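You operate a simulated robot arm through the tools that you are given. There is no shell and no other tool. Be economical: measure what you need, move in short steps, check, and stop when the job is done.

Carry out the task below with a simulated robot arm. There is one attempt and no reset: what you move stays moved.

JOB
Measure tube 5 on the length rule; outside 199 to 201 mm it goes in the yellow tray.
Fine: lock the slider for the reading, then free it and run it back; a good tube returns to its place on the rack.

The check looks at the end state, three seconds after you hand in, the way a careful person would. Anything else that was tipped, shoved, dropped, spilled or broken makes it a failure.

ROBOT AND FRAMES
A 7-joint arm with a two-finger parallel gripper on a trunk, on a base that drives. Base frame: it is fixed to the floor where the robot stands at the start and does not move with it; the origin is under the middle of the robot, x ahead of it, y to its left, z up; the surface under the hand at the start is at about z = 900. Readings come in mm, degrees, newtons and seconds.
With the tool pointing down near the work surface it reaches from about 340 to 760 mm from the robot's upright axis, wherever it stands. Its first joint turns from -115.0 to 115.0 degrees. Places, roughly: blue slider [2600, 100, 900]; length display [2200, 100, 1000]; length rule [2400, 100, 900]; yellow lock knob [2600, 100, 900]; yellow tray [2300, 500, 1300]. Payload 3.91 kg.
The TCP is the grasp point between the finger pads, 30 mm short of the fingertips. In the tool frame z runs along the fingers and y along their closing line. The gripper opens to 110 mm. The fingers are 20 mm wide and 10 mm thick; the gripper's body (48 by 112 mm) begins 55 mm behind the TCP.
Orientation is that of the tool frame in the base frame, as a unit quaternion [x, y, z, w]. With the fingers straight down and closing along the base's y, the tool's x points along the base's -x, its y along +y and its z along -z.

CONTROLS
- The arm moves only by the tool send_rows. Its argument "plan" is a list of rows, each a list of 7 numbers: the shift along the tool's x, y, z in units of 40 mm (1.0 is 40 mm), then the turn, a rotation vector about the tool's x, y, z in units of 6 degrees (1.0 is 6 degrees), then the finger opening in mm, from 0 to 110. In form: [[dx, dy, dz, ax, ay, az, fingers], ...]. A call has 1 to 8 rows; each row shifts and turns the commanded pose from where the row before left it, along the tool's axes as they then stand. A call with a number of a shift or a turn outside -1 to 1 is refused whole. A row lasts 0.2 s, in which the tool goes at most 50 mm and 8.6 degrees; a call with a longer step from one row to the next is refused whole, and so is a gripper value outside its range. A pose out of reach is approached as far as the arm can. The call stops where the force on the tool passes 40 N (or 10 N more than at its start, if that is more) or the arm is blocked; 0.2 s more then pass. Each finger travels about 108 mm/s and halts on what it meets, pressing with about 21 N; the grip force reading is that of the motor and also rises with nothing between the fingers. The clock runs only during rows and for 0.2 s after the last one: add rows that do not move to give the fingers time. The reply holds the time, the measured pose of the TCP, the force on the tool along the base axes, the opening and the grip force, in the units named above and with some noise, with the torque about the TCP (base axes, N m) and any sound that the robot's microphone picked up.
- Cameras (640 x 400 px; columns grow to the right, rows downward): "scene" is now at [21.3, 159.5, 1587.9]; the picture's right is [0.07, -1.00, 0.00], its down [-0.72, -0.05, -0.70] and it looks along [0.70, 0.05, -0.72] (base axes); focal length 252 px, centre (320, 200). "wrist" rides on the gripper at [72, 17, -103] in the tool frame; the picture's right is [-0.23, 0.97, 0.00], its down [-0.76, -0.18, -0.62] and it looks along [-0.61, -0.14, 0.78] (tool axes); focal length 222 px, centre (320, 200). There is no depth. A picture from a camera that has moved, and an enlarged one, comes with that camera's place and axes in the base frame and with its lens.
- capture(camera): a new picture of that camera. It takes no simulated time.
- lift_body(by): slides the trunk up (or, below 0, down) by that many mm; the arm and the scene camera ride with it, the base frame stays. It gives what a move gives, with no picture.
- drive_base(legs): drives the robot by 1 to 6 legs, each [ahead, turn to the left] in mm and degrees, along the robot's own axes; the way and the turn of a leg run together, so that a leg with both is an arc; at most 1500 mm and 180 degrees a leg. The arm and the cameras ride along, it lands a little off, and it stops where it bumps. It gives what a move gives.
- pan_tilt(pan, tilt): turns the head with the scene camera to pan (to the left, within 155 degrees either way) and tilt (down, from -29 to 69), counted from straight ahead of the robot. It gives what a move gives.
- zoom(camera, box): a new picture of the part [left, top, right, bottom] of that camera's present view, enlarged. It takes no simulated time.
- close_job(): hands the job in; it is judged then, once.

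Work in short steps. Places have to be worked out from the pictures, the camera data and where the tool is seen: move nearer, look again, correct. Check each grasp and each placing, and mend what went wrong. You have 120 turns and 82 pictures in all, those below and enlarged ones among them. Open the gripper and draw the arm clear of the work before you hand the job in, unless the task says otherwise; then end with one line.

The tools are called after ">>>" as name(argument=value, ...) on one line, values as JSON. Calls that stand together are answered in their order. send_rows: Moves the arm, as the interface text tells. Its arguments: {"type":"object","properties":{"plan":{"type":"array"}},"required":["plan"]} The other tools are called the same way: lift_body (by) slides the trunk up or down; drive_base (legs) drives the base; pan_tilt (pan, tilt) turns the head that bears the scene camera; capture (camera) takes a picture; zoom (camera, box) takes an enlarged picture of a part of a camera's view; close_job () hands the job in.

At the start:

```text
clock: 0.0
tool_pos: [510.5, 28.9, 1181.0]
tool_rot: [0.0, 1.0, 0.0, 0.0]
contact_force: [0.8, -0.2, -0.6]
torque: [0.01, 0.03, 0.0]
gripper_width: 110.0
gripper_force: 0.0
trunk travel left (down, up): [-700.0, 290.0]
robot x, y, heading: [2.2, 4.5, -0.0]
head pan, tilt: [3.9, 45.8]
```

scene: 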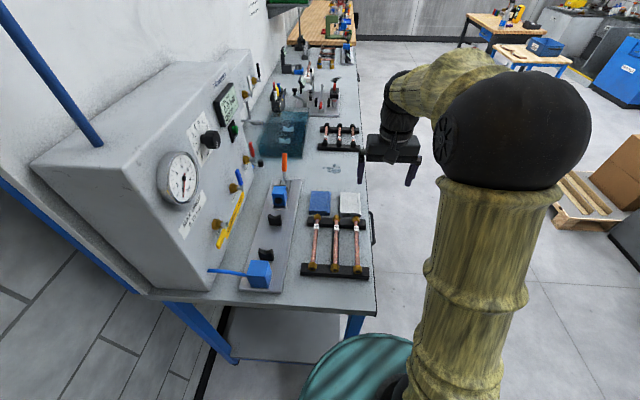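
wrist: 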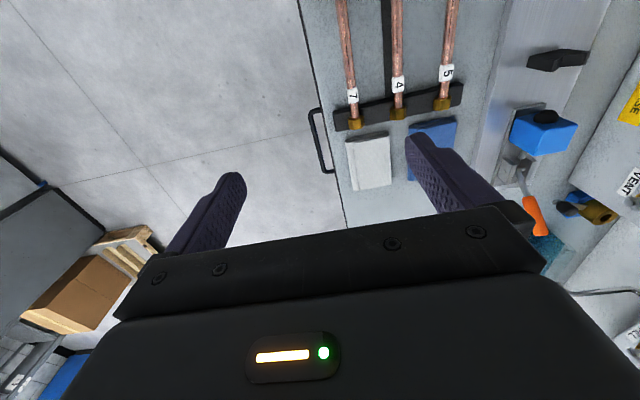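

I start by looking closely at the near rack and at the bench ahead, where the length rule should be.

>>> zoom(camera="scene", box=[180, 150, 380, 300])

>>> zoom(camera="scene", box=[230, 0, 390, 150])

```text
2.67 times, centred on (280, 225) of scene
camera zoom: at [21.3, 159.5, 1587.9], right [0.07, -1.0, 0.0], down [-0.72, -0.05, -0.7], along [0.7, 0.05, -0.72], focal length 672 px, centre (427, 133)
```

zoom: 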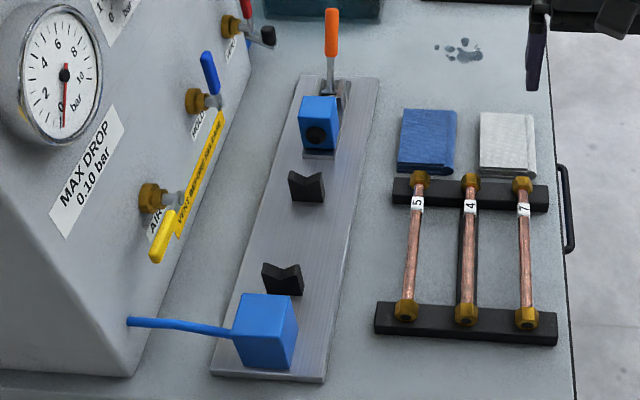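

```text
2.67 times, centred on (310, 75) of scene
camera zoom: at [21.3, 159.5, 1587.9], right [0.07, -1.0, 0.0], down [-0.72, -0.05, -0.7], along [0.7, 0.05, -0.72], focal length 672 px, centre (347, 533)
```

zoom: 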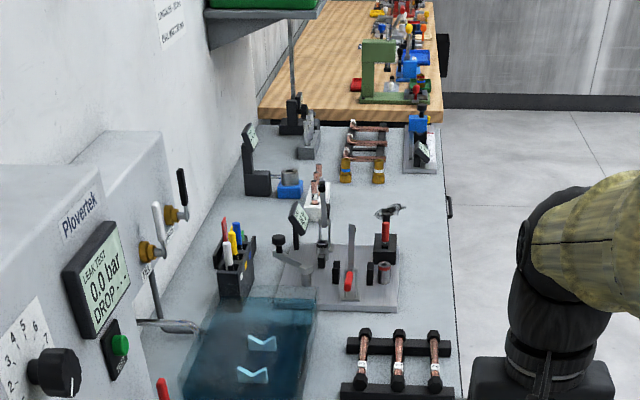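

The rule and its rack (tubes lying across) stand about 2.4 m ahead near the bench front edge (y about 0). I back off to the right of the bench and drive alongside it, then look.

>>> drive_base(legs=[[0, -90], [650, 0], [0, 90], [1500, 0], [800, 0]])

>>> pan_tilt(pan=70, tilt=40)

>>> capture(camera="scene")

```text
clock: 27.9
tool_pos: [2794.8, -440.1, 1180.1]
tool_rot: [-0.037, 0.999, 0.0, 0.001]
contact_force: [1.4, -0.2, 0.0]
torque: [-0.01, 0.02, 0.03]
gripper_width: 110.0
gripper_force: 0.1
trunk travel left (down, up): [-700.0, 290.0]
robot x, y, heading: [2285.9, -504.8, 4.2]
head pan, tilt: [3.9, 45.8]
```

```text
clock: 29.3
tool_pos: [2794.2, -439.5, 1180.9]
tool_rot: [-0.037, 0.999, 0.0, 0.0]
contact_force: [0.1, 0.2, -0.2]
torque: [0.02, -0.01, -0.01]
gripper_width: 109.9
gripper_force: 0.1
trunk travel left (down, up): [-700.0, 290.0]
robot x, y, heading: [2286.7, -510.3, 4.0]
head pan, tilt: [70.0, 40.0]
```

```text
77 pictures are left
camera scene: at [2239.8, -276.1, 1596.3], right [0.96, -0.27, 0.0], down [-0.18, -0.62, -0.77], along [0.21, 0.74, -0.64], focal length 252 px, centre (320, 200)
```

scene: 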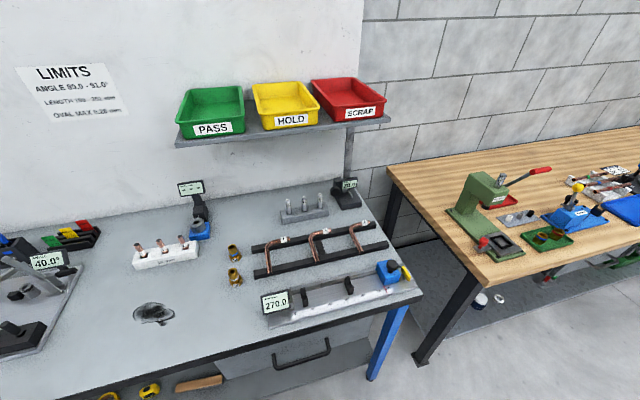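

The rule with its display ("270.0"), the rack of bent tubes and the shelf with trays are in view. I zoom for tube numbers and details.

>>> zoom(camera="scene", box=[220, 200, 430, 330])

>>> zoom(camera="scene", box=[0, 50, 240, 200])

```text
3.05 times, centred on (325, 265) of scene
camera zoom: at [2239.8, -276.1, 1596.3], right [0.96, -0.27, 0.0], down [-0.18, -0.62, -0.77], along [0.21, 0.74, -0.64], focal length 768 px, centre (305, 2)
```

zoom: 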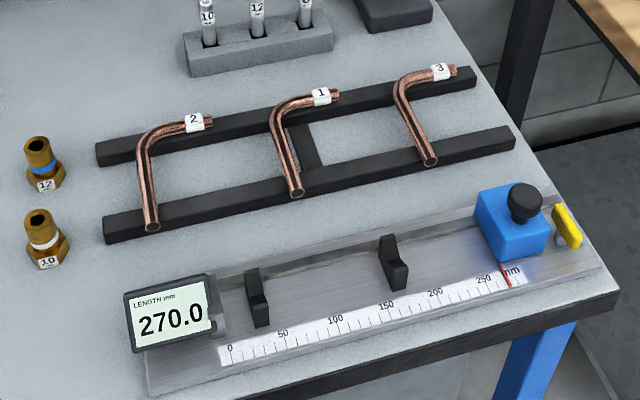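

```text
2.67 times, centred on (120, 125) of scene
camera zoom: at [2239.8, -276.1, 1596.3], right [0.96, -0.27, 0.0], down [-0.18, -0.62, -0.77], along [0.21, 0.74, -0.64], focal length 672 px, centre (853, 400)
```

zoom: 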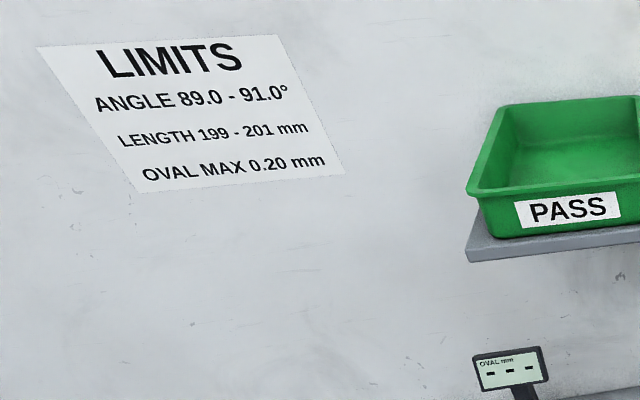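

The rack here holds bent tubes 2, 1, 3; tube 5 was on the first rack. I check the other tubes (white stand, middle rack) so there's no second "5".

>>> pan_tilt(pan=125, tilt=30)

>>> capture(camera="scene")

>>> zoom(camera="scene", box=[200, 130, 440, 280])

```text
clock: 30.5
tool_pos: [2793.5, -439.4, 1182.4]
tool_rot: [-0.037, 0.999, 0.0, 0.0]
contact_force: [-0.3, 0.2, -0.1]
torque: [0.02, 0.01, 0.01]
gripper_width: 109.8
gripper_force: 0.1
trunk travel left (down, up): [-700.0, 290.0]
robot x, y, heading: [2288.4, -510.8, 4.1]
head pan, tilt: [125.0, 30.0]
```

```text
74 pictures are left
camera scene: at [2159.5, -287.7, 1611.7], right [0.78, 0.63, 0.0], down [0.32, -0.39, -0.87], along [-0.55, 0.67, -0.5], focal length 252 px, centre (320, 200)
```

scene: 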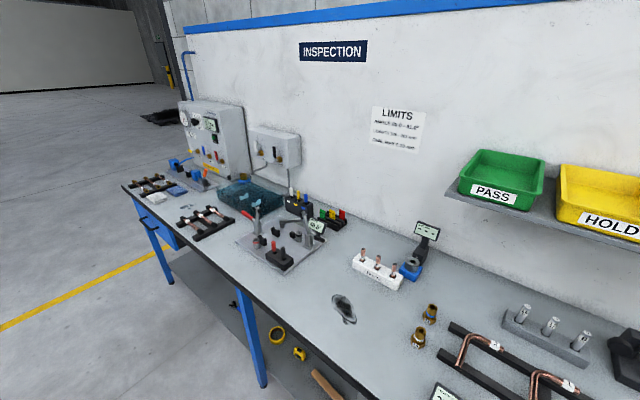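

```text
2.67 times, centred on (320, 205) of scene
camera zoom: at [2159.5, -287.7, 1611.7], right [0.78, 0.63, 0.0], down [0.32, -0.39, -0.87], along [-0.55, 0.67, -0.5], focal length 672 px, centre (320, 187)
```

zoom: 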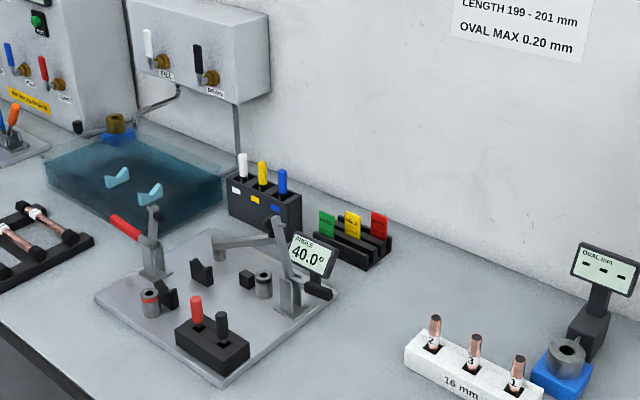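

>>> zoom(camera="scene", box=[120, 160, 240, 250])

```text
4.44 times, centred on (180, 205) of scene
camera zoom: at [2159.5, -287.7, 1611.7], right [0.78, 0.63, 0.0], down [0.32, -0.39, -0.87], along [-0.55, 0.67, -0.5], focal length 1121 px, centre (942, 178)
```

zoom: 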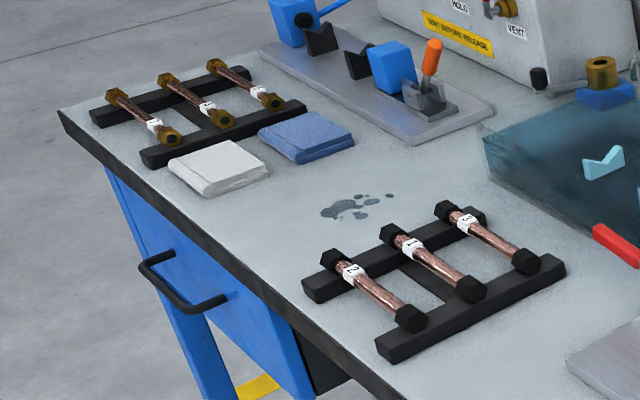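

Only the first rack holds a tube 5 (straight, brass nuts, about x 479, y 209, lying along x). I reverse along the bench back to it, staying clear of the edge.

>>> drive_base(legs=[[0, -7.1], [-1050, 0], [-1040, 0], [0, 3]])

>>> pan_tilt(pan=60, tilt=50)

>>> capture(camera="scene")

```text
clock: 43.9
tool_pos: [708.7, -384.6, 1182.5]
tool_rot: [-0.001, 1.0, 0.0, 0.0]
contact_force: [-0.4, -0.3, 0.0]
torque: [-0.02, 0.01, -0.02]
gripper_width: 110.3
gripper_force: 0.1
trunk travel left (down, up): [-700.0, 290.0]
robot x, y, heading: [197.6, -418.6, 0.2]
head pan, tilt: [125.0, 30.0]
```

```text
clock: 45.3
tool_pos: [709.3, -385.4, 1181.4]
tool_rot: [-0.001, 1.0, -0.001, 0.0]
contact_force: [-0.2, -0.5, -0.5]
torque: [0.03, -0.01, -0.01]
gripper_width: 110.1
gripper_force: 0.1
trunk travel left (down, up): [-700.0, 290.0]
robot x, y, heading: [198.6, -418.2, 0.1]
head pan, tilt: [60.0, 50.0]
```

```text
71 pictures are left
camera scene: at [175.7, -195.7, 1582.2], right [0.87, -0.5, 0.0], down [-0.38, -0.67, -0.64], along [0.32, 0.56, -0.77], focal length 252 px, centre (320, 200)
```

scene: 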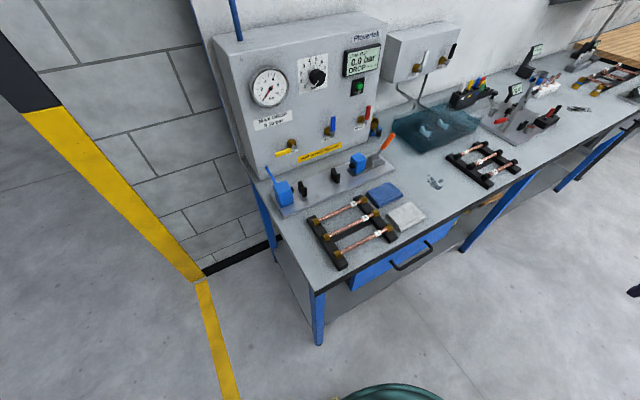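

>>> zoom(camera="scene", box=[290, 180, 430, 270])

```text
4.44 times, centred on (360, 225) of scene
camera zoom: at [175.7, -195.7, 1582.2], right [0.87, -0.5, 0.0], down [-0.38, -0.67, -0.64], along [0.32, 0.56, -0.77], focal length 1121 px, centre (142, 89)
```

zoom: 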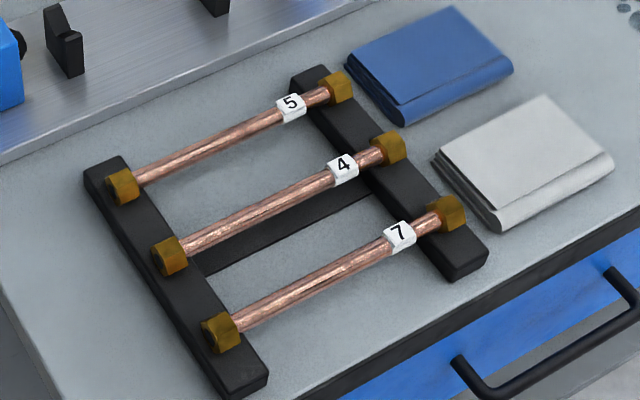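

Tube 5's centre is near (480, 204), spacing to tube 4 about 63 mm. I move the hand above it at the present height.

>>> send_rows(plan=[[0.385, 0.98, 0, 0, 0, 0, 110], [0.385, 0.98, 0, 0, 0, 0, 110], [0.385, 0.98, 0, 0, 0, 0, 110], [0.385, 0.98, 0, 0, 0, 0, 110], [0.385, 0.98, 0, 0, 0, 0, 110], [0.385, 0.98, 0, 0, 0, 0, 110], [0.385, 0.98, 0, 0, 0, 0, 110], [0.385, 0.98, 0, 0, 0, 0, 110]])

>>> send_rows(plan=[[0.385, 0.98, 0, 0, 0, 0, 100], [0.385, 0.98, 0, 0, 0, 0, 80], [0.385, 0.98, 0, 0, 0, 0, 60], [0.385, 0.98, 0, 0, 0, 0, 50], [0.385, 0.98, 0, 0, 0, 0, 50], [0.385, 0.98, 0, 0, 0, 0, 50], [0.385, 0.98, 0, 0, 0, 0, 50], [0, 0, 0, 0, 0, 0, 50]])

>>> capture(camera="wrist")

```text
clock: 47.1
tool_pos: [583.0, -69.8, 1179.7]
tool_rot: [-0.001, 1.0, 0.0, -0.001]
contact_force: [0.2, 0.6, 0.0]
torque: [-0.01, -0.02, 0.0]
gripper_width: 110.1
gripper_force: 0.1
trunk travel left (down, up): [-700.0, 290.0]
robot x, y, heading: [199.9, -414.0, 0.4]
head pan, tilt: [60.0, 50.0]
```

```text
clock: 48.9
tool_pos: [473.8, 194.2, 1181.4]
tool_rot: [-0.001, 1.0, -0.001, -0.001]
contact_force: [-0.6, 0.9, -0.6]
torque: [-0.05, 0.0, -0.01]
gripper_width: 50.1
gripper_force: 0.1
out of reach, approached as far as the arm can: row 7
trunk travel left (down, up): [-700.0, 290.0]
robot x, y, heading: [198.8, -418.7, 0.4]
head pan, tilt: [60.0, 50.0]
```

```text
69 pictures are left
camera wrist: at [400.6, 211.5, 1284.8], right [0.22, 0.97, 0.0], down [0.76, -0.17, 0.62], along [0.61, -0.14, -0.78], focal length 222 px, centre (320, 200)
```

wrist: 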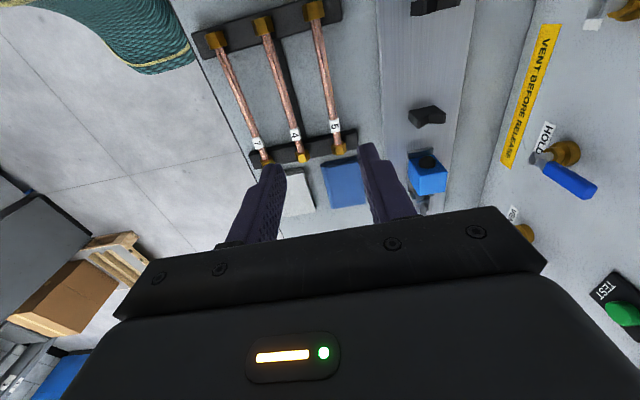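

Tube 5 measured again: ends at x 390 and 570, y about 207. I descend to z about 1010 centred on it and check.

>>> send_rows(plan=[[0, 0, 0.9, 0, 0, 0, 50], [0, 0, 0.9, 0, 0, 0, 50], [-0.05, 0.1, 0.9, 0, 0, 0, 50], [-0.05, 0.1, 0.9, 0, 0, 0, 50], [-0.05, 0.1, 0.7, 0, 0, 0, 50], [0, 0, 0, 0, 0, 0, 50]])

>>> capture(camera="wrist")

>>> zoom(camera="scene", box=[290, 160, 430, 260])

```text
clock: 50.3
tool_pos: [479.2, 204.9, 1009.7]
tool_rot: [-0.002, 1.0, 0.0, 0.0]
contact_force: [0.3, 0.2, 0.1]
torque: [0.04, 0.01, -0.01]
gripper_width: 50.1
gripper_force: 0.1
trunk travel left (down, up): [-700.0, 290.0]
robot x, y, heading: [196.8, -415.7, 0.5]
head pan, tilt: [60.0, 50.0]
```

```text
68 pictures are left
camera wrist: at [406.2, 221.2, 1112.7], right [0.22, 0.97, 0.0], down [0.76, -0.18, 0.62], along [0.61, -0.14, -0.78], focal length 222 px, centre (320, 200)
```

wrist: 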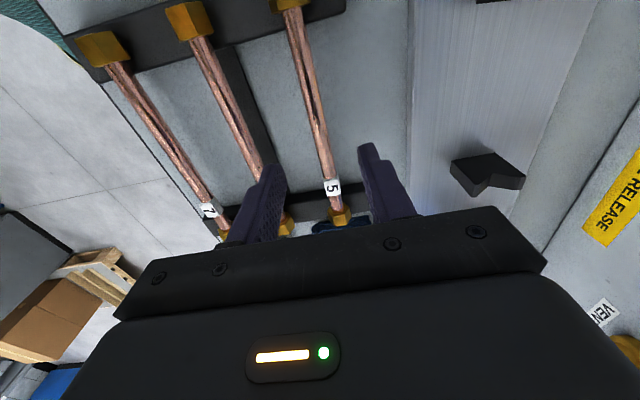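

```text
4.00 times, centred on (360, 210) of scene
camera zoom: at [175.7, -195.7, 1582.2], right [0.87, -0.5, 0.0], down [-0.38, -0.67, -0.64], along [0.32, 0.56, -0.77], focal length 1009 px, centre (160, 160)
```

zoom: 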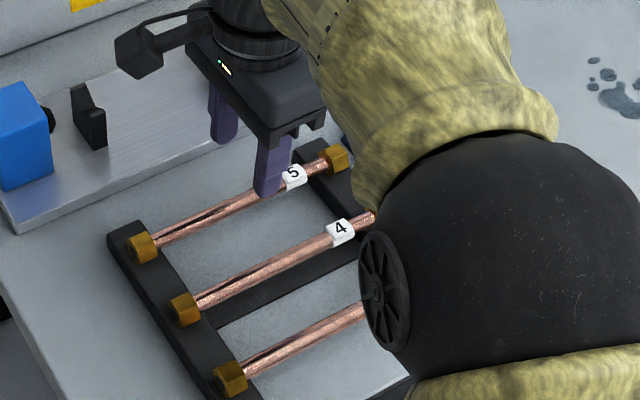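

Tube 5 lies at y 206 between the fingers (hand at y 205). I descend to z about 941, then look.

>>> send_rows(plan=[[0, 0.03, 0.6, 0, 0, 0, 50], [0, 0, 0.6, 0, 0, 0, 50], [0, 0, 0.5, 0, 0, 0, 50], [0, 0, 0, 0, 0, 0, 50]])

>>> capture(camera="wrist")

>>> zoom(camera="scene", box=[310, 180, 380, 230])

```text
clock: 51.3
tool_pos: [480.3, 206.3, 940.9]
tool_rot: [-0.001, 1.0, 0.0, 0.0]
contact_force: [0.2, -0.2, 0.8]
torque: [0.01, 0.01, 0.0]
gripper_width: 50.0
gripper_force: 0.1
trunk travel left (down, up): [-700.0, 290.0]
robot x, y, heading: [197.7, -418.9, 0.4]
head pan, tilt: [60.0, 50.0]
```

```text
66 pictures are left
camera wrist: at [407.7, 222.6, 1044.1], right [0.22, 0.97, 0.0], down [0.76, -0.18, 0.62], along [0.61, -0.14, -0.78], focal length 222 px, centre (320, 200)
```

wrist: 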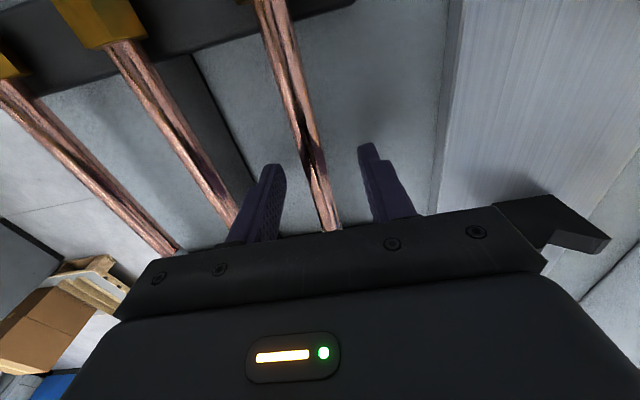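

```text
8.00 times, centred on (345, 205) of scene
camera zoom: at [175.7, -195.6, 1582.2], right [0.87, -0.5, 0.0], down [-0.38, -0.67, -0.64], along [0.32, 0.56, -0.77], focal length 2017 px, centre (120, 160)
```

zoom: 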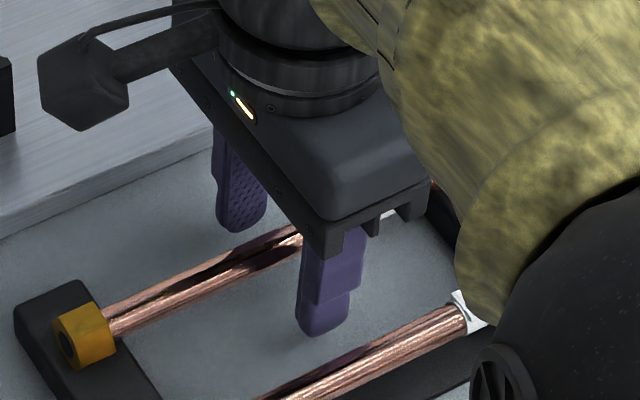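

The tube is between the fingers. I close on it.

>>> send_rows(plan=[[0, 0, 0, 0, 0, 0, 30], [0, 0, 0, 0, 0, 0, 15], [0, 0, 0, 0, 0, 0, 5], [0, 0, 0, 0, 0, 0, 5], [0, 0, 0, 0, 0, 0, 5]])

>>> capture(camera="wrist")

```text
clock: 52.5
tool_pos: [481.1, 206.3, 940.2]
tool_rot: [-0.002, 1.0, 0.0, -0.001]
contact_force: [0.0, 0.5, -0.5]
torque: [-0.01, -0.02, 0.02]
gripper_width: 13.2
gripper_force: 21.1
trunk travel left (down, up): [-700.0, 290.0]
robot x, y, heading: [194.5, -416.0, 0.6]
head pan, tilt: [60.0, 50.0]
```

```text
64 pictures are left
camera wrist: at [407.8, 222.6, 1044.1], right [0.22, 0.97, 0.0], down [0.76, -0.18, 0.62], along [0.61, -0.14, -0.78], focal length 222 px, centre (320, 200)
```

wrist: 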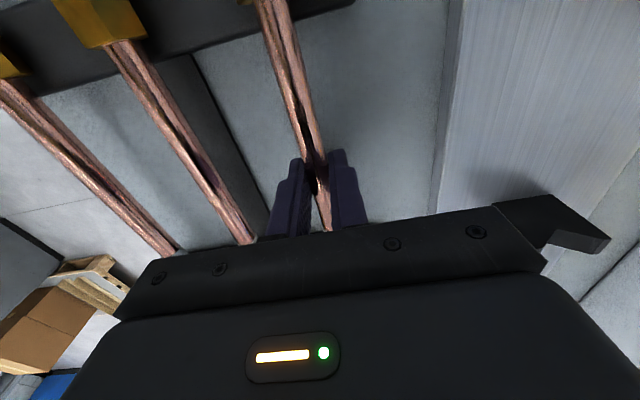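

Held (13 mm, 21 N). I lift straight up and check the tube stays.

>>> send_rows(plan=[[0, 0, -0.3, 0, 0, 0, 5], [0, 0, -0.6, 0, 0, 0, 5], [0, 0, -0.9, 0, 0, 0, 5], [0, 0, -0.9, 0, 0, 0, 5], [0, 0, -0.9, 0, 0, 0, 5], [0, 0, -0.9, 0, 0, 0, 5], [0, 0, -0.9, 0, 0, 0, 5], [0, 0, 0, 0, 0, 0, 5]])

>>> zoom(camera="scene", box=[290, 100, 430, 250])

```text
clock: 54.3
tool_pos: [481.0, 204.7, 1155.1]
tool_rot: [-0.002, 1.0, 0.0, 0.0]
contact_force: [0.0, -0.6, -1.1]
torque: [0.0, -0.03, 0.0]
gripper_width: 13.1
gripper_force: 20.5
trunk travel left (down, up): [-700.0, 290.0]
robot x, y, heading: [194.6, -417.9, 0.2]
head pan, tilt: [60.0, 50.0]
```

```text
2.67 times, centred on (360, 175) of scene
camera zoom: at [175.7, -195.6, 1582.2], right [0.87, -0.5, 0.0], down [-0.38, -0.67, -0.64], along [0.32, 0.56, -0.77], focal length 672 px, centre (213, 267)
```

zoom: 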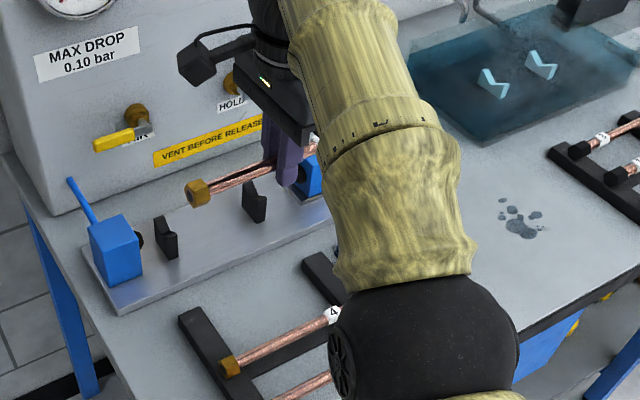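

The tube is held level. I bring the arm back clear of the bench, ahead of the robot.

>>> send_rows(plan=[[-0.385, -0.98, 0, 0, 0, 0, 5], [-0.385, -0.98, 0, 0, 0, 0, 5], [-0.385, -0.98, 0, 0, 0, 0, 5], [-0.385, -0.98, 0, 0, 0, 0, 5], [-0.385, -0.98, 0, 0, 0, 0, 5], [-0.385, -0.98, 0, 0, 0, 0, 5], [-0.385, -0.98, 0, 0, 0, 0, 5], [-0.385, -0.98, 0, 0, 0, 0, 5]])

>>> send_rows(plan=[[-0.385, -0.98, 0, 0, 0, 0, 5], [-0.385, -0.98, 0, 0, 0, 0, 5], [-0.385, -0.98, 0, 0, 0, 0, 5], [-0.385, -0.98, 0, 0, 0, 0, 5], [-0.385, -0.98, 0, 0, 0, 0, 5], [-0.385, -0.98, 0, 0, 0, 0, 5], [-0.385, -0.98, 0, 0, 0, 0, 5]])

>>> drive_base(legs=[[1000, 0]])

```text
clock: 56.1
tool_pos: [603.6, -108.1, 1155.4]
tool_rot: [-0.002, 1.0, -0.001, 0.0]
contact_force: [0.1, -0.2, -1.0]
torque: [0.0, 0.0, 0.01]
gripper_width: 13.2
gripper_force: 21.1
trunk travel left (down, up): [-700.0, 290.0]
robot x, y, heading: [200.2, -415.6, 0.5]
head pan, tilt: [60.0, 50.0]
```

```text
clock: 57.7
tool_pos: [711.6, -384.1, 1156.7]
tool_rot: [-0.002, 1.0, 0.001, 0.0]
contact_force: [0.3, 0.4, -0.5]
torque: [-0.03, 0.0, 0.02]
gripper_width: 13.3
gripper_force: 21.2
trunk travel left (down, up): [-700.0, 290.0]
robot x, y, heading: [197.4, -418.0, 0.4]
head pan, tilt: [60.0, 50.0]
```

```text
clock: 63.7
tool_pos: [1707.4, -401.9, 1156.0]
tool_rot: [0.012, 1.0, 0.0, 0.0]
contact_force: [-0.5, 0.3, -1.7]
torque: [-0.04, 0.0, -0.03]
gripper_width: 12.8
gripper_force: 20.7
trunk travel left (down, up): [-700.0, 290.0]
robot x, y, heading: [1190.0, -425.6, -1.2]
head pan, tilt: [60.0, 50.0]
```

>>> drive_base(legs=[[0, 2.5], [1060, 0], [0, -1.3]])

>>> pan_tilt(pan=65, tilt=50)

>>> capture(camera="scene")

```text
clock: 70.8
tool_pos: [2748.7, -361.6, 1156.3]
tool_rot: [-0.003, 1.0, 0.0, 0.001]
contact_force: [-0.3, -0.1, -1.1]
torque: [0.05, -0.01, 0.0]
gripper_width: 13.0
gripper_force: 20.8
trunk travel left (down, up): [-700.0, 290.0]
robot x, y, heading: [2234.2, -398.0, 0.2]
head pan, tilt: [60.0, 50.0]
```

```text
clock: 71.5
tool_pos: [2749.5, -360.5, 1156.4]
tool_rot: [-0.003, 1.0, 0.0, 0.0]
contact_force: [0.6, -0.3, -1.7]
torque: [-0.01, -0.03, 0.01]
gripper_width: 13.1
gripper_force: 21.1
trunk travel left (down, up): [-700.0, 290.0]
robot x, y, heading: [2234.0, -394.8, 0.1]
head pan, tilt: [65.0, 50.0]
```

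```text
62 pictures are left
camera scene: at [2207.8, -173.5, 1582.2], right [0.91, -0.42, 0.0], down [-0.32, -0.7, -0.64], along [0.27, 0.58, -0.77], focal length 252 px, centre (320, 200)
```

scene: 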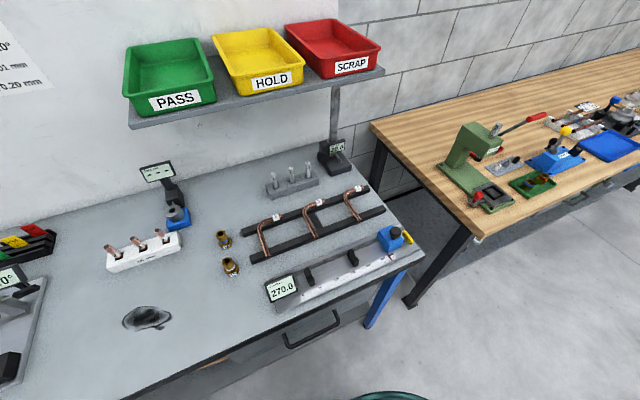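

>>> zoom(camera="scene", box=[255, 215, 345, 310])

>>> zoom(camera="scene", box=[330, 200, 430, 290])

```text
4.21 times, centred on (300, 262) of scene
camera zoom: at [2207.8, -173.5, 1582.2], right [0.91, -0.42, 0.0], down [-0.32, -0.7, -0.64], along [0.27, 0.58, -0.77], focal length 1062 px, centre (404, -63)
```

zoom: 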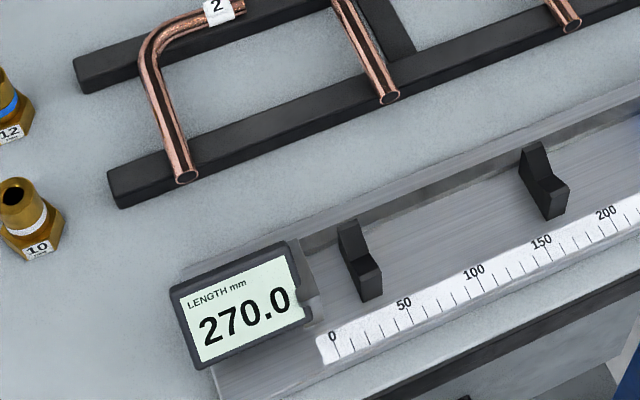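

```text
4.44 times, centred on (380, 245) of scene
camera zoom: at [2207.8, -173.5, 1582.2], right [0.91, -0.42, 0.0], down [-0.32, -0.7, -0.64], along [0.27, 0.58, -0.77], focal length 1121 px, centre (53, 0)
```

zoom: 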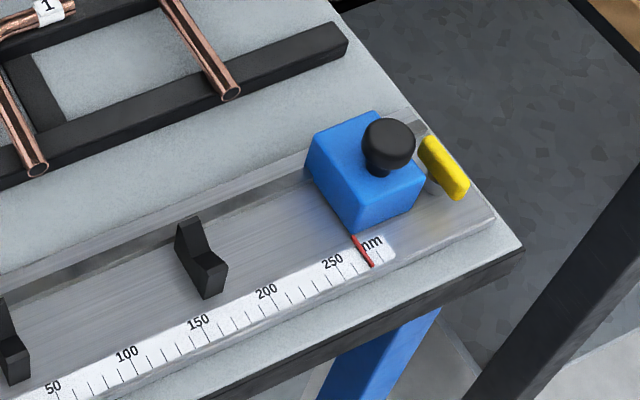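

Zero of the rule is at x about 2268, supports at about x 2296 and 2433, y about 82; the slider index sits at x 2539. I bring the tube above the supports (target x 2375, y 80).

>>> send_rows(plan=[[0.72, 0.85, 0, 0, 0, 0, 5], [0.72, 0.85, 0, 0, 0, 0, 5], [0.72, 0.85, 0, 0, 0, 0, 5], [0.72, 0.85, 0, 0, 0, 0, 5], [0.72, 0.85, 0, 0, 0, 0, 5], [0.72, 0.85, 0, 0, 0, 0, 5], [0.72, 0.85, 0, 0, 0, 0, 5]])

>>> send_rows(plan=[[0.72, 0.85, 0, 0, 0, 0, 5], [0.72, 0.85, 0, 0, 0, 0, 5], [0.72, 0.85, 0, 0, 0, 0, 5], [0.72, 0.85, 0, 0, 0, 0, 5], [0.72, 0.85, 0, 0, 0, 0, 5], [0.72, 0.85, 0.5, 0, 0, 0, 5], [0, 0, 0.8, 0, 0, 0, 5], [0, 0, 0.8, 0, 0, 0, 5]])

>>> capture(camera="wrist")

>>> zoom(camera="scene", box=[250, 180, 430, 320])

```text
clock: 73.0
tool_pos: [2547.2, -122.7, 1155.8]
tool_rot: [-0.002, 1.0, 0.0, 0.001]
contact_force: [-1.1, -0.4, -1.7]
torque: [0.01, -0.02, 0.06]
gripper_width: 13.0
gripper_force: 21.0
trunk travel left (down, up): [-700.0, 290.0]
robot x, y, heading: [2236.7, -396.5, 0.5]
head pan, tilt: [65.0, 50.0]
```

```text
clock: 74.8
tool_pos: [2373.2, 78.5, 1069.6]
tool_rot: [-0.003, 1.0, 0.001, 0.0]
contact_force: [0.1, 0.5, -2.2]
torque: [0.01, -0.01, 0.02]
gripper_width: 13.0
gripper_force: 21.1
trunk travel left (down, up): [-700.0, 290.0]
robot x, y, heading: [2237.2, -396.1, 0.4]
head pan, tilt: [65.0, 50.0]
```

```text
59 pictures are left
camera wrist: at [2299.7, 94.7, 1173.0], right [0.22, 0.97, 0.0], down [0.76, -0.17, 0.62], along [0.61, -0.14, -0.78], focal length 222 px, centre (320, 200)
```

wrist: 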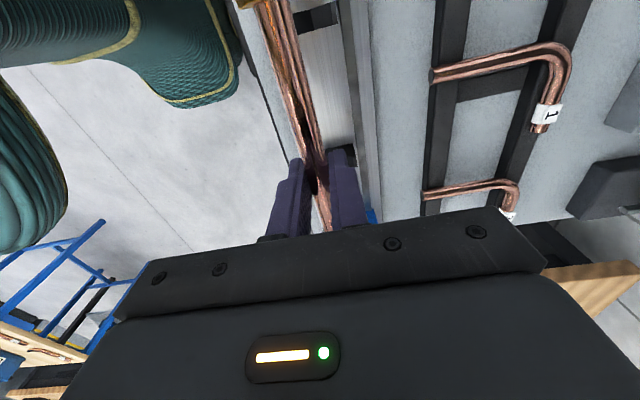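

```text
2.86 times, centred on (340, 250) of scene
camera zoom: at [2207.5, -172.5, 1582.0], right [0.91, -0.42, 0.0], down [-0.32, -0.7, -0.64], along [0.27, 0.58, -0.77], focal length 720 px, centre (263, 57)
```

zoom: 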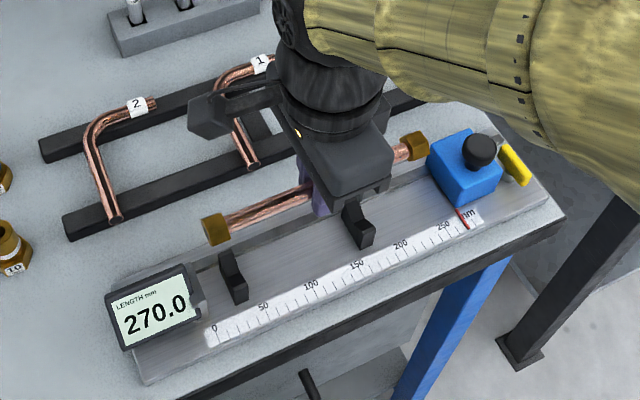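

Left nut centre is about x 2282, i.e. left end about x 2273. I descend to z about 995 and check the clearance of nut, stop and support.

>>> send_rows(plan=[[0.05, 0.05, 0.6, 0, 0, 0, 5], [0, 0, 0.7, 0, 0, 0, 5], [0, 0, 0.5, 0, 0, 0, 5], [0, 0, 0, 0, 0, 0, 5]])

>>> zoom(camera="scene", box=[265, 225, 355, 305])

>>> capture(camera="wrist")

```text
clock: 75.8
tool_pos: [2370.2, 82.8, 1000.8]
tool_rot: [-0.003, 1.0, 0.0, 0.0]
contact_force: [0.4, -0.6, -2.4]
torque: [0.05, 0.0, -0.01]
gripper_width: 13.1
gripper_force: 20.4
trunk travel left (down, up): [-700.0, 290.0]
robot x, y, heading: [2232.1, -398.9, 0.2]
head pan, tilt: [65.0, 50.0]
```

```text
5.00 times, centred on (310, 265) of scene
camera zoom: at [2207.5, -173.2, 1582.2], right [0.91, -0.42, 0.0], down [-0.32, -0.7, -0.64], along [0.27, 0.58, -0.77], focal length 1261 px, centre (370, -125)
```

zoom: 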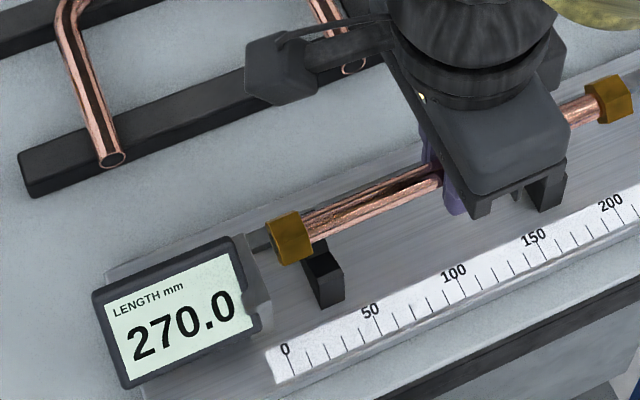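

```text
56 pictures are left
camera wrist: at [2298.0, 97.0, 1103.9], right [0.22, 0.97, 0.0], down [0.76, -0.17, 0.62], along [0.61, -0.14, -0.78], focal length 222 px, centre (320, 200)
```

wrist: 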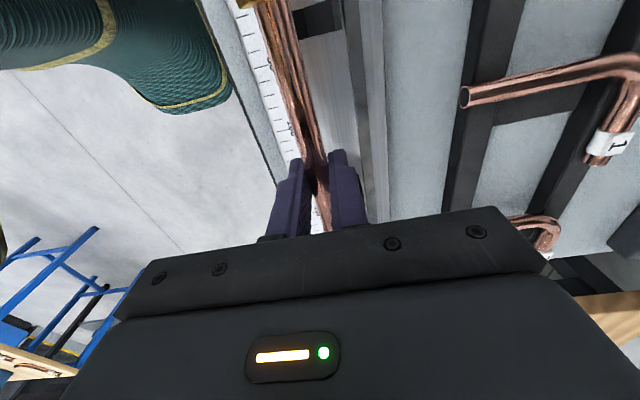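

The tube seems ~9 mm short of the supports' middle (rear edge at y about 108, front about 76) and the nut should shift ~3 mm toward the stop. I correct to x 2367, y 91.5 and look again.

>>> send_rows(plan=[[0.08, 0.22, 0, 0, 0, 0, 5], [0, 0, 0.3, 0, 0, 0, 5], [0, 0, 0, 0, 0, 0, 5]])

>>> zoom(camera="scene", box=[275, 235, 335, 290])

>>> zoom(camera="wrist", box=[220, 0, 420, 150])

```text
clock: 76.7
tool_pos: [2367.4, 90.8, 988.0]
tool_rot: [-0.002, 1.0, 0.0, 0.0]
contact_force: [0.2, -0.3, -1.5]
torque: [0.04, -0.02, 0.01]
gripper_width: 13.2
gripper_force: 20.9
trunk travel left (down, up): [-700.0, 290.0]
robot x, y, heading: [2239.2, -397.0, 0.4]
head pan, tilt: [65.0, 50.0]
```

```text
7.27 times, centred on (305, 262) of scene
camera zoom: at [2207.5, -173.2, 1582.1], right [0.91, -0.42, 0.0], down [-0.32, -0.7, -0.64], along [0.27, 0.58, -0.77], focal length 1834 px, centre (429, -254)
```

zoom: 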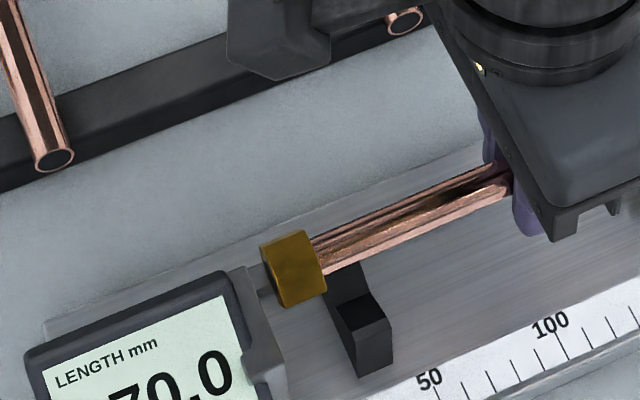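

```text
2.67 times, centred on (320, 75) of wrist
camera zoom: at [2294.4, 106.6, 1092.0], right [0.22, 0.97, 0.0], down [0.76, -0.17, 0.62], along [0.61, -0.14, -0.78], focal length 592 px, centre (320, 533)
```

zoom: 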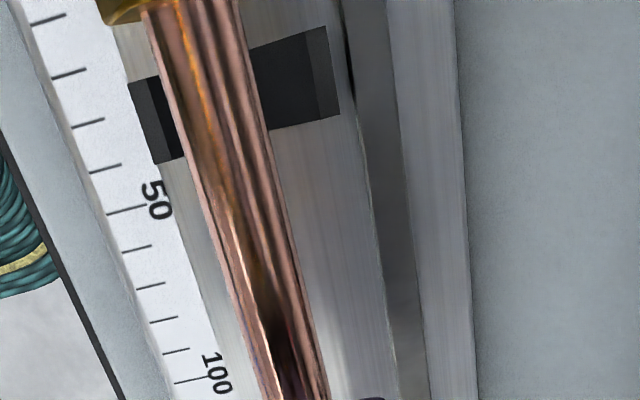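

The wrist view shows the tube nearly centred on the support, the nut clear on both sides. I nudge +1 mm in x, -1 in y and go down 24 mm.

>>> send_rows(plan=[[-0.025, -0.02, 0.3, 0, 0, 0, 5], [0, 0, 0.3, 0, 0, 0, 5], [0, 0, 0, 0, 0, 0, 5]])

>>> zoom(camera="wrist", box=[220, 0, 420, 150])

>>> zoom(camera="scene", box=[275, 235, 335, 290])

```text
clock: 77.5
tool_pos: [2368.0, 87.7, 966.3]
tool_rot: [-0.003, 1.0, 0.0, 0.001]
contact_force: [0.5, 0.7, -1.3]
torque: [0.04, 0.01, -0.02]
gripper_width: 13.0
gripper_force: 20.5
trunk travel left (down, up): [-700.0, 290.0]
robot x, y, heading: [2241.1, -396.7, -0.0]
head pan, tilt: [65.0, 50.0]
```

```text
2.67 times, centred on (320, 75) of wrist
camera zoom: at [2294.8, 104.5, 1068.3], right [0.22, 0.98, 0.0], down [0.76, -0.17, 0.62], along [0.61, -0.14, -0.78], focal length 592 px, centre (320, 533)
```

zoom: 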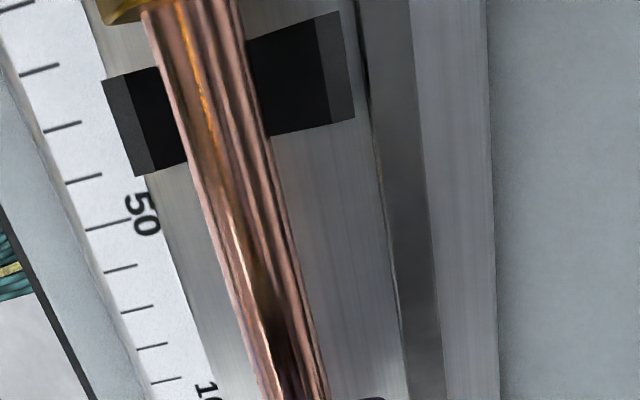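

```text
7.27 times, centred on (305, 262) of scene
camera zoom: at [2207.5, -173.3, 1582.1], right [0.91, -0.42, 0.0], down [-0.32, -0.7, -0.64], along [0.27, 0.58, -0.77], focal length 1834 px, centre (429, -254)
```

zoom: 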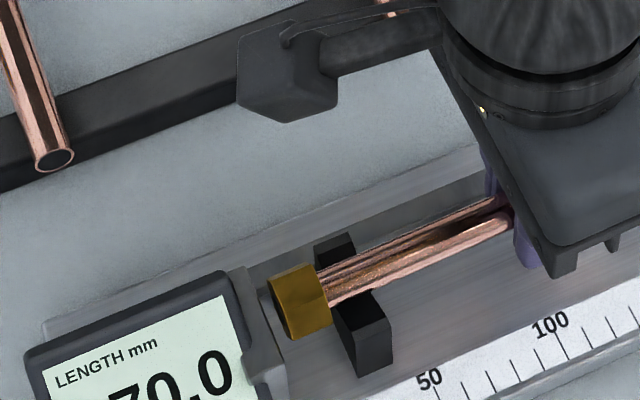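

Still clear on all sides. I continue down in small steps to z about 948, watching the force.

>>> send_rows(plan=[[0, 0.02, 0.15, 0, 0, 0, 5], [0, 0, 0.15, 0, 0, 0, 5], [0, 0, 0.1, 0, 0, 0, 5], [0, 0, 0, 0, 0, 0, 5]])

>>> send_rows(plan=[[0, 0, 0.075, 0, 0, 0, 5], [0, 0, 0, 0, 0, 0, 5]])

>>> zoom(camera="scene", box=[275, 235, 335, 290])

```text
clock: 78.5
tool_pos: [2368.9, 88.9, 950.6]
tool_rot: [-0.002, 1.0, 0.002, 0.0]
contact_force: [1.9, -0.9, 16.0]
torque: [-0.03, 0.0, -0.09]
gripper_width: 13.2
gripper_force: 21.4
trunk travel left (down, up): [-700.0, 290.0]
robot x, y, heading: [2236.1, -400.0, 0.2]
head pan, tilt: [65.0, 50.0]
```

```text
clock: 79.0
tool_pos: [2368.4, 89.0, 945.7]
tool_rot: [-0.003, 1.0, 0.001, 0.0]
contact_force: [1.5, 3.2, 15.0]
torque: [0.04, 0.05, -0.17]
gripper_width: 13.3
gripper_force: 21.1
trunk travel left (down, up): [-700.0, 290.0]
robot x, y, heading: [2235.1, -399.4, 0.3]
head pan, tilt: [65.0, 50.0]
```

```text
7.27 times, centred on (305, 262) of scene
camera zoom: at [2207.2, -174.3, 1582.3], right [0.91, -0.42, 0.0], down [-0.32, -0.7, -0.64], along [0.27, 0.58, -0.77], focal length 1834 px, centre (429, -254)
```

zoom: 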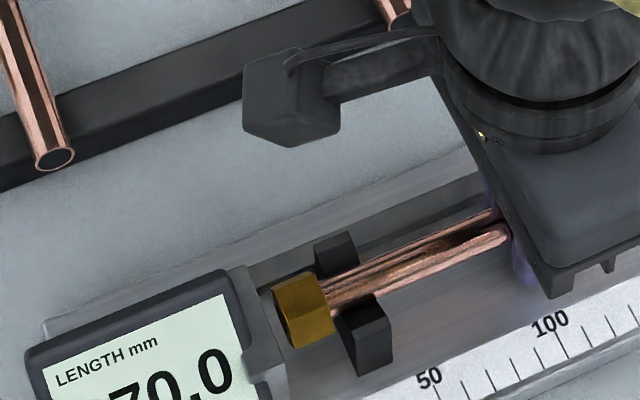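

Contact at about z 951: the tube sits in the supports. I open the fingers modestly and rise a bit to check.

>>> send_rows(plan=[[0, 0, 0, 0, 0, 0, 20], [0, 0, 0, 0, 0, 0, 40], [0, 0, 0, 0, 0, 0, 40], [0, 0, -0.5, 0, 0, 0, 40], [0, 0, -0.9, 0, 0, 0, 40], [0, 0, -0.9, 0, 0, 0, 40], [0, 0, -0.9, 0, 0, 0, 40], [0, 0, 0, 0, 0, 0, 40]])

>>> zoom(camera="scene", box=[260, 200, 430, 310])

>>> capture(camera="wrist")

```text
clock: 80.8
tool_pos: [2371.7, 91.6, 1075.3]
tool_rot: [-0.002, 1.0, 0.0, 0.0]
contact_force: [0.4, -0.4, -0.3]
torque: [-0.02, 0.02, 0.0]
gripper_width: 40.0
gripper_force: 0.1
trunk travel left (down, up): [-700.0, 290.0]
robot x, y, heading: [2233.6, -395.5, 0.5]
head pan, tilt: [65.0, 50.0]
```

```text
3.64 times, centred on (345, 255) of scene
camera zoom: at [2207.5, -173.1, 1582.1], right [0.91, -0.42, 0.0], down [-0.32, -0.7, -0.64], along [0.27, 0.58, -0.77], focal length 917 px, centre (229, 0)
```

zoom: 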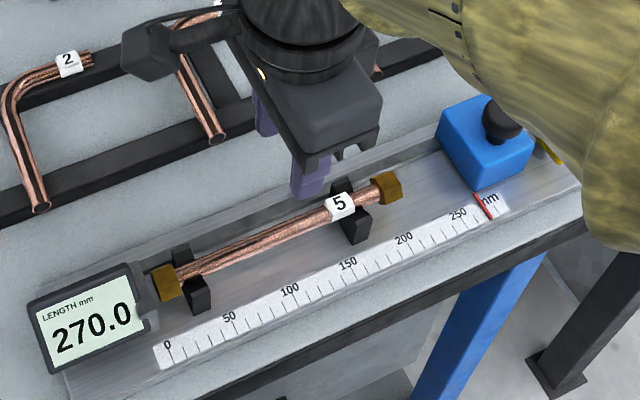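

```text
49 pictures are left
camera wrist: at [2298.6, 107.8, 1178.4], right [0.22, 0.97, 0.0], down [0.76, -0.17, 0.62], along [0.61, -0.14, -0.78], focal length 222 px, centre (320, 200)
```

wrist: 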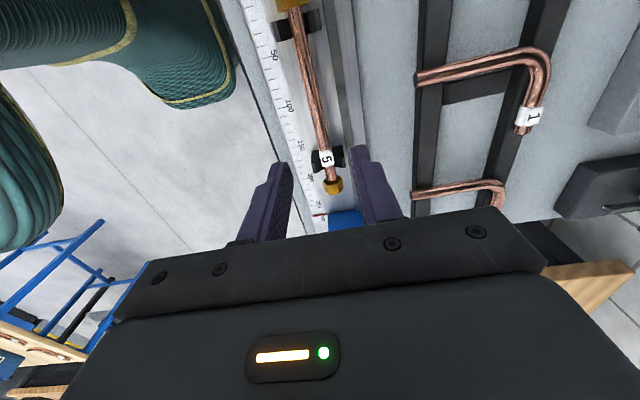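

Tube 5 sits straight in the supports. Next I view the slider and its yellow lock from nearer.

>>> send_rows(plan=[[-0.9, 0, -0.4, 0, 0, 0, 40], [-0.9, 0, -0.4, 0, 0, 0, 40], [0, 0, 0, 0, 0, 0, 40]])

>>> zoom(camera="wrist", box=[260, 60, 420, 220])

```text
clock: 81.7
tool_pos: [2442.7, 91.7, 1106.4]
tool_rot: [-0.002, 1.0, -0.001, 0.0]
contact_force: [-0.1, 0.1, -0.1]
torque: [-0.02, -0.01, -0.01]
gripper_width: 40.2
gripper_force: 0.1
trunk travel left (down, up): [-700.0, 290.0]
robot x, y, heading: [2236.6, -393.8, 0.0]
head pan, tilt: [65.0, 50.0]
```

```text
2.50 times, centred on (340, 140) of wrist
camera zoom: at [2369.6, 108.3, 1210.0], right [0.22, 0.98, 0.0], down [0.76, -0.17, 0.62], along [0.61, -0.14, -0.78], focal length 555 px, centre (270, 350)
```

zoom: 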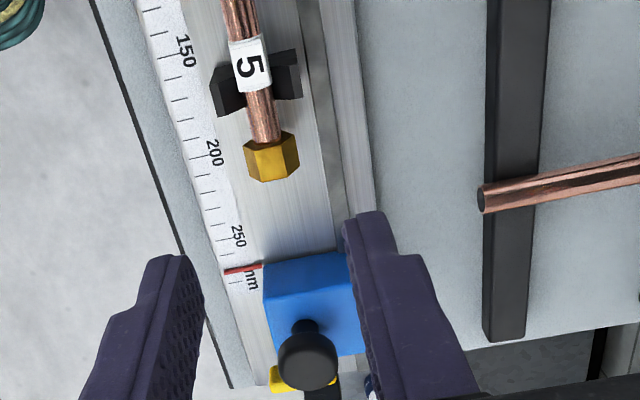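

Knob is near (2557, 87), top z about 990. I go above it at z 1045 with the fingers wider and check.

>>> send_rows(plan=[[-0.95, -0.04, 0, 0, 0, 0, 60], [-0.95, -0.04, 0, 0, 0, 0, 70], [-0.95, -0.04, 0.5, 0, 0, 0, 70], [0, 0, 0.9, 0, 0, 0, 70], [0, 0, 0, 0, 0, 0, 70]])

>>> zoom(camera="scene", box=[330, 190, 430, 280])

>>> capture(camera="wrist")

```text
clock: 82.8
tool_pos: [2557.2, 85.5, 1049.2]
tool_rot: [-0.003, 1.0, 0.0, -0.001]
contact_force: [-0.4, 0.0, 0.9]
torque: [-0.01, -0.02, 0.0]
gripper_width: 69.8
gripper_force: 0.0
trunk travel left (down, up): [-700.0, 290.0]
robot x, y, heading: [2240.0, -396.3, 0.2]
head pan, tilt: [65.0, 50.0]
```

```text
4.44 times, centred on (380, 235) of scene
camera zoom: at [2207.5, -173.5, 1582.2], right [0.91, -0.42, 0.0], down [-0.32, -0.7, -0.64], along [0.27, 0.58, -0.77], focal length 1121 px, centre (53, 44)
```

zoom: 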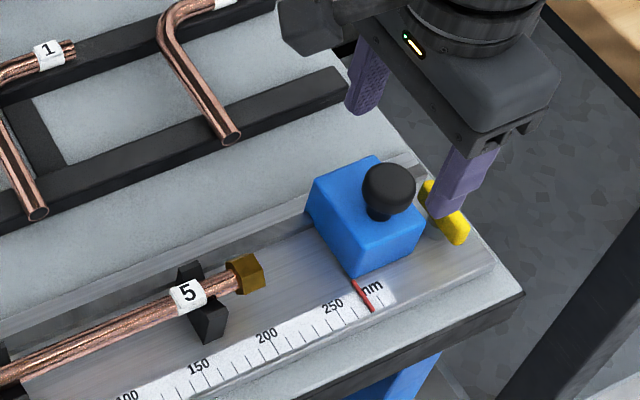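

```text
46 pictures are left
camera wrist: at [2482.5, 102.2, 1152.3], right [0.22, 0.97, 0.0], down [0.76, -0.17, 0.62], along [0.61, -0.14, -0.78], focal length 222 px, centre (320, 200)
```

wrist: 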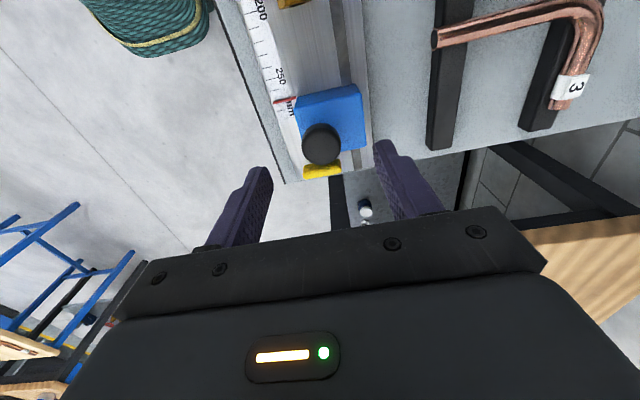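

Knob confirmed at (2556, 86); the yellow lock is a bar about 42 mm long along y, at about (2606, 77, 942) on the slider's far side. I lower to z 1000 and close on the knob.

>>> send_rows(plan=[[0.02, 0.02, 0.6, 0, 0, 0, 60], [0, 0, 0.62, 0, 0, 0, 60], [0, 0, 0, 0, 0, 0, 45], [0, 0, 0, 0, 0, 0, 25], [0, 0, 0, 0, 0, 0, 10], [0, 0, 0, 0, 0, 0, 10], [0, 0, 0, 0, 0, 0, 10]])

>>> zoom(camera="scene", box=[330, 190, 430, 280])

```text
clock: 84.5
tool_pos: [2554.5, 86.9, 1000.5]
tool_rot: [-0.002, 1.0, 0.0, 0.0]
contact_force: [-1.0, 0.3, -0.6]
torque: [0.03, -0.1, 0.08]
gripper_width: 30.7
gripper_force: 44.8
trunk travel left (down, up): [-700.0, 290.0]
robot x, y, heading: [2234.3, -394.6, 0.4]
head pan, tilt: [65.0, 50.0]
```

```text
4.44 times, centred on (380, 235) of scene
camera zoom: at [2207.5, -173.3, 1582.1], right [0.91, -0.42, 0.0], down [-0.32, -0.7, -0.64], along [0.27, 0.58, -0.77], focal length 1121 px, centre (53, 44)
```

zoom: 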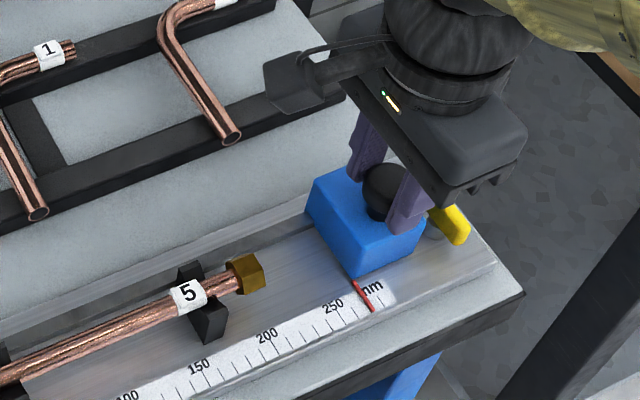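

Knob held. I draw the slider toward the tube, first 56 mm.

>>> send_rows(plan=[[0.2, 0, 0, 0, 0, 0, 10], [0.3, 0, 0, 0, 0, 0, 10], [0.3, 0, 0, 0, 0, 0, 10], [0.3, 0, 0, 0, 0, 0, 10], [0.3, 0, 0, 0, 0, 0, 10], [0, 0, 0, 0, 0, 0, 10]])

>>> zoom(camera="scene", box=[260, 200, 430, 310])

```text
clock: 85.8
tool_pos: [2497.2, 85.6, 1001.8]
tool_rot: [-0.002, 1.0, 0.0, 0.0]
contact_force: [-1.2, -0.6, -1.6]
torque: [0.06, -0.63, 0.01]
gripper_width: 31.1
gripper_force: 45.4
trunk travel left (down, up): [-700.0, 290.0]
robot x, y, heading: [2235.5, -396.2, 0.1]
head pan, tilt: [65.0, 50.0]
```

```text
3.64 times, centred on (345, 255) of scene
camera zoom: at [2207.4, -173.3, 1582.1], right [0.91, -0.42, 0.0], down [-0.32, -0.7, -0.64], along [0.27, 0.58, -0.77], focal length 917 px, centre (229, 0)
```

zoom: 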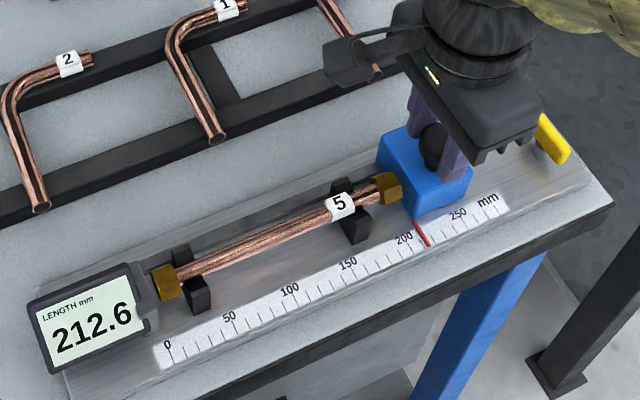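

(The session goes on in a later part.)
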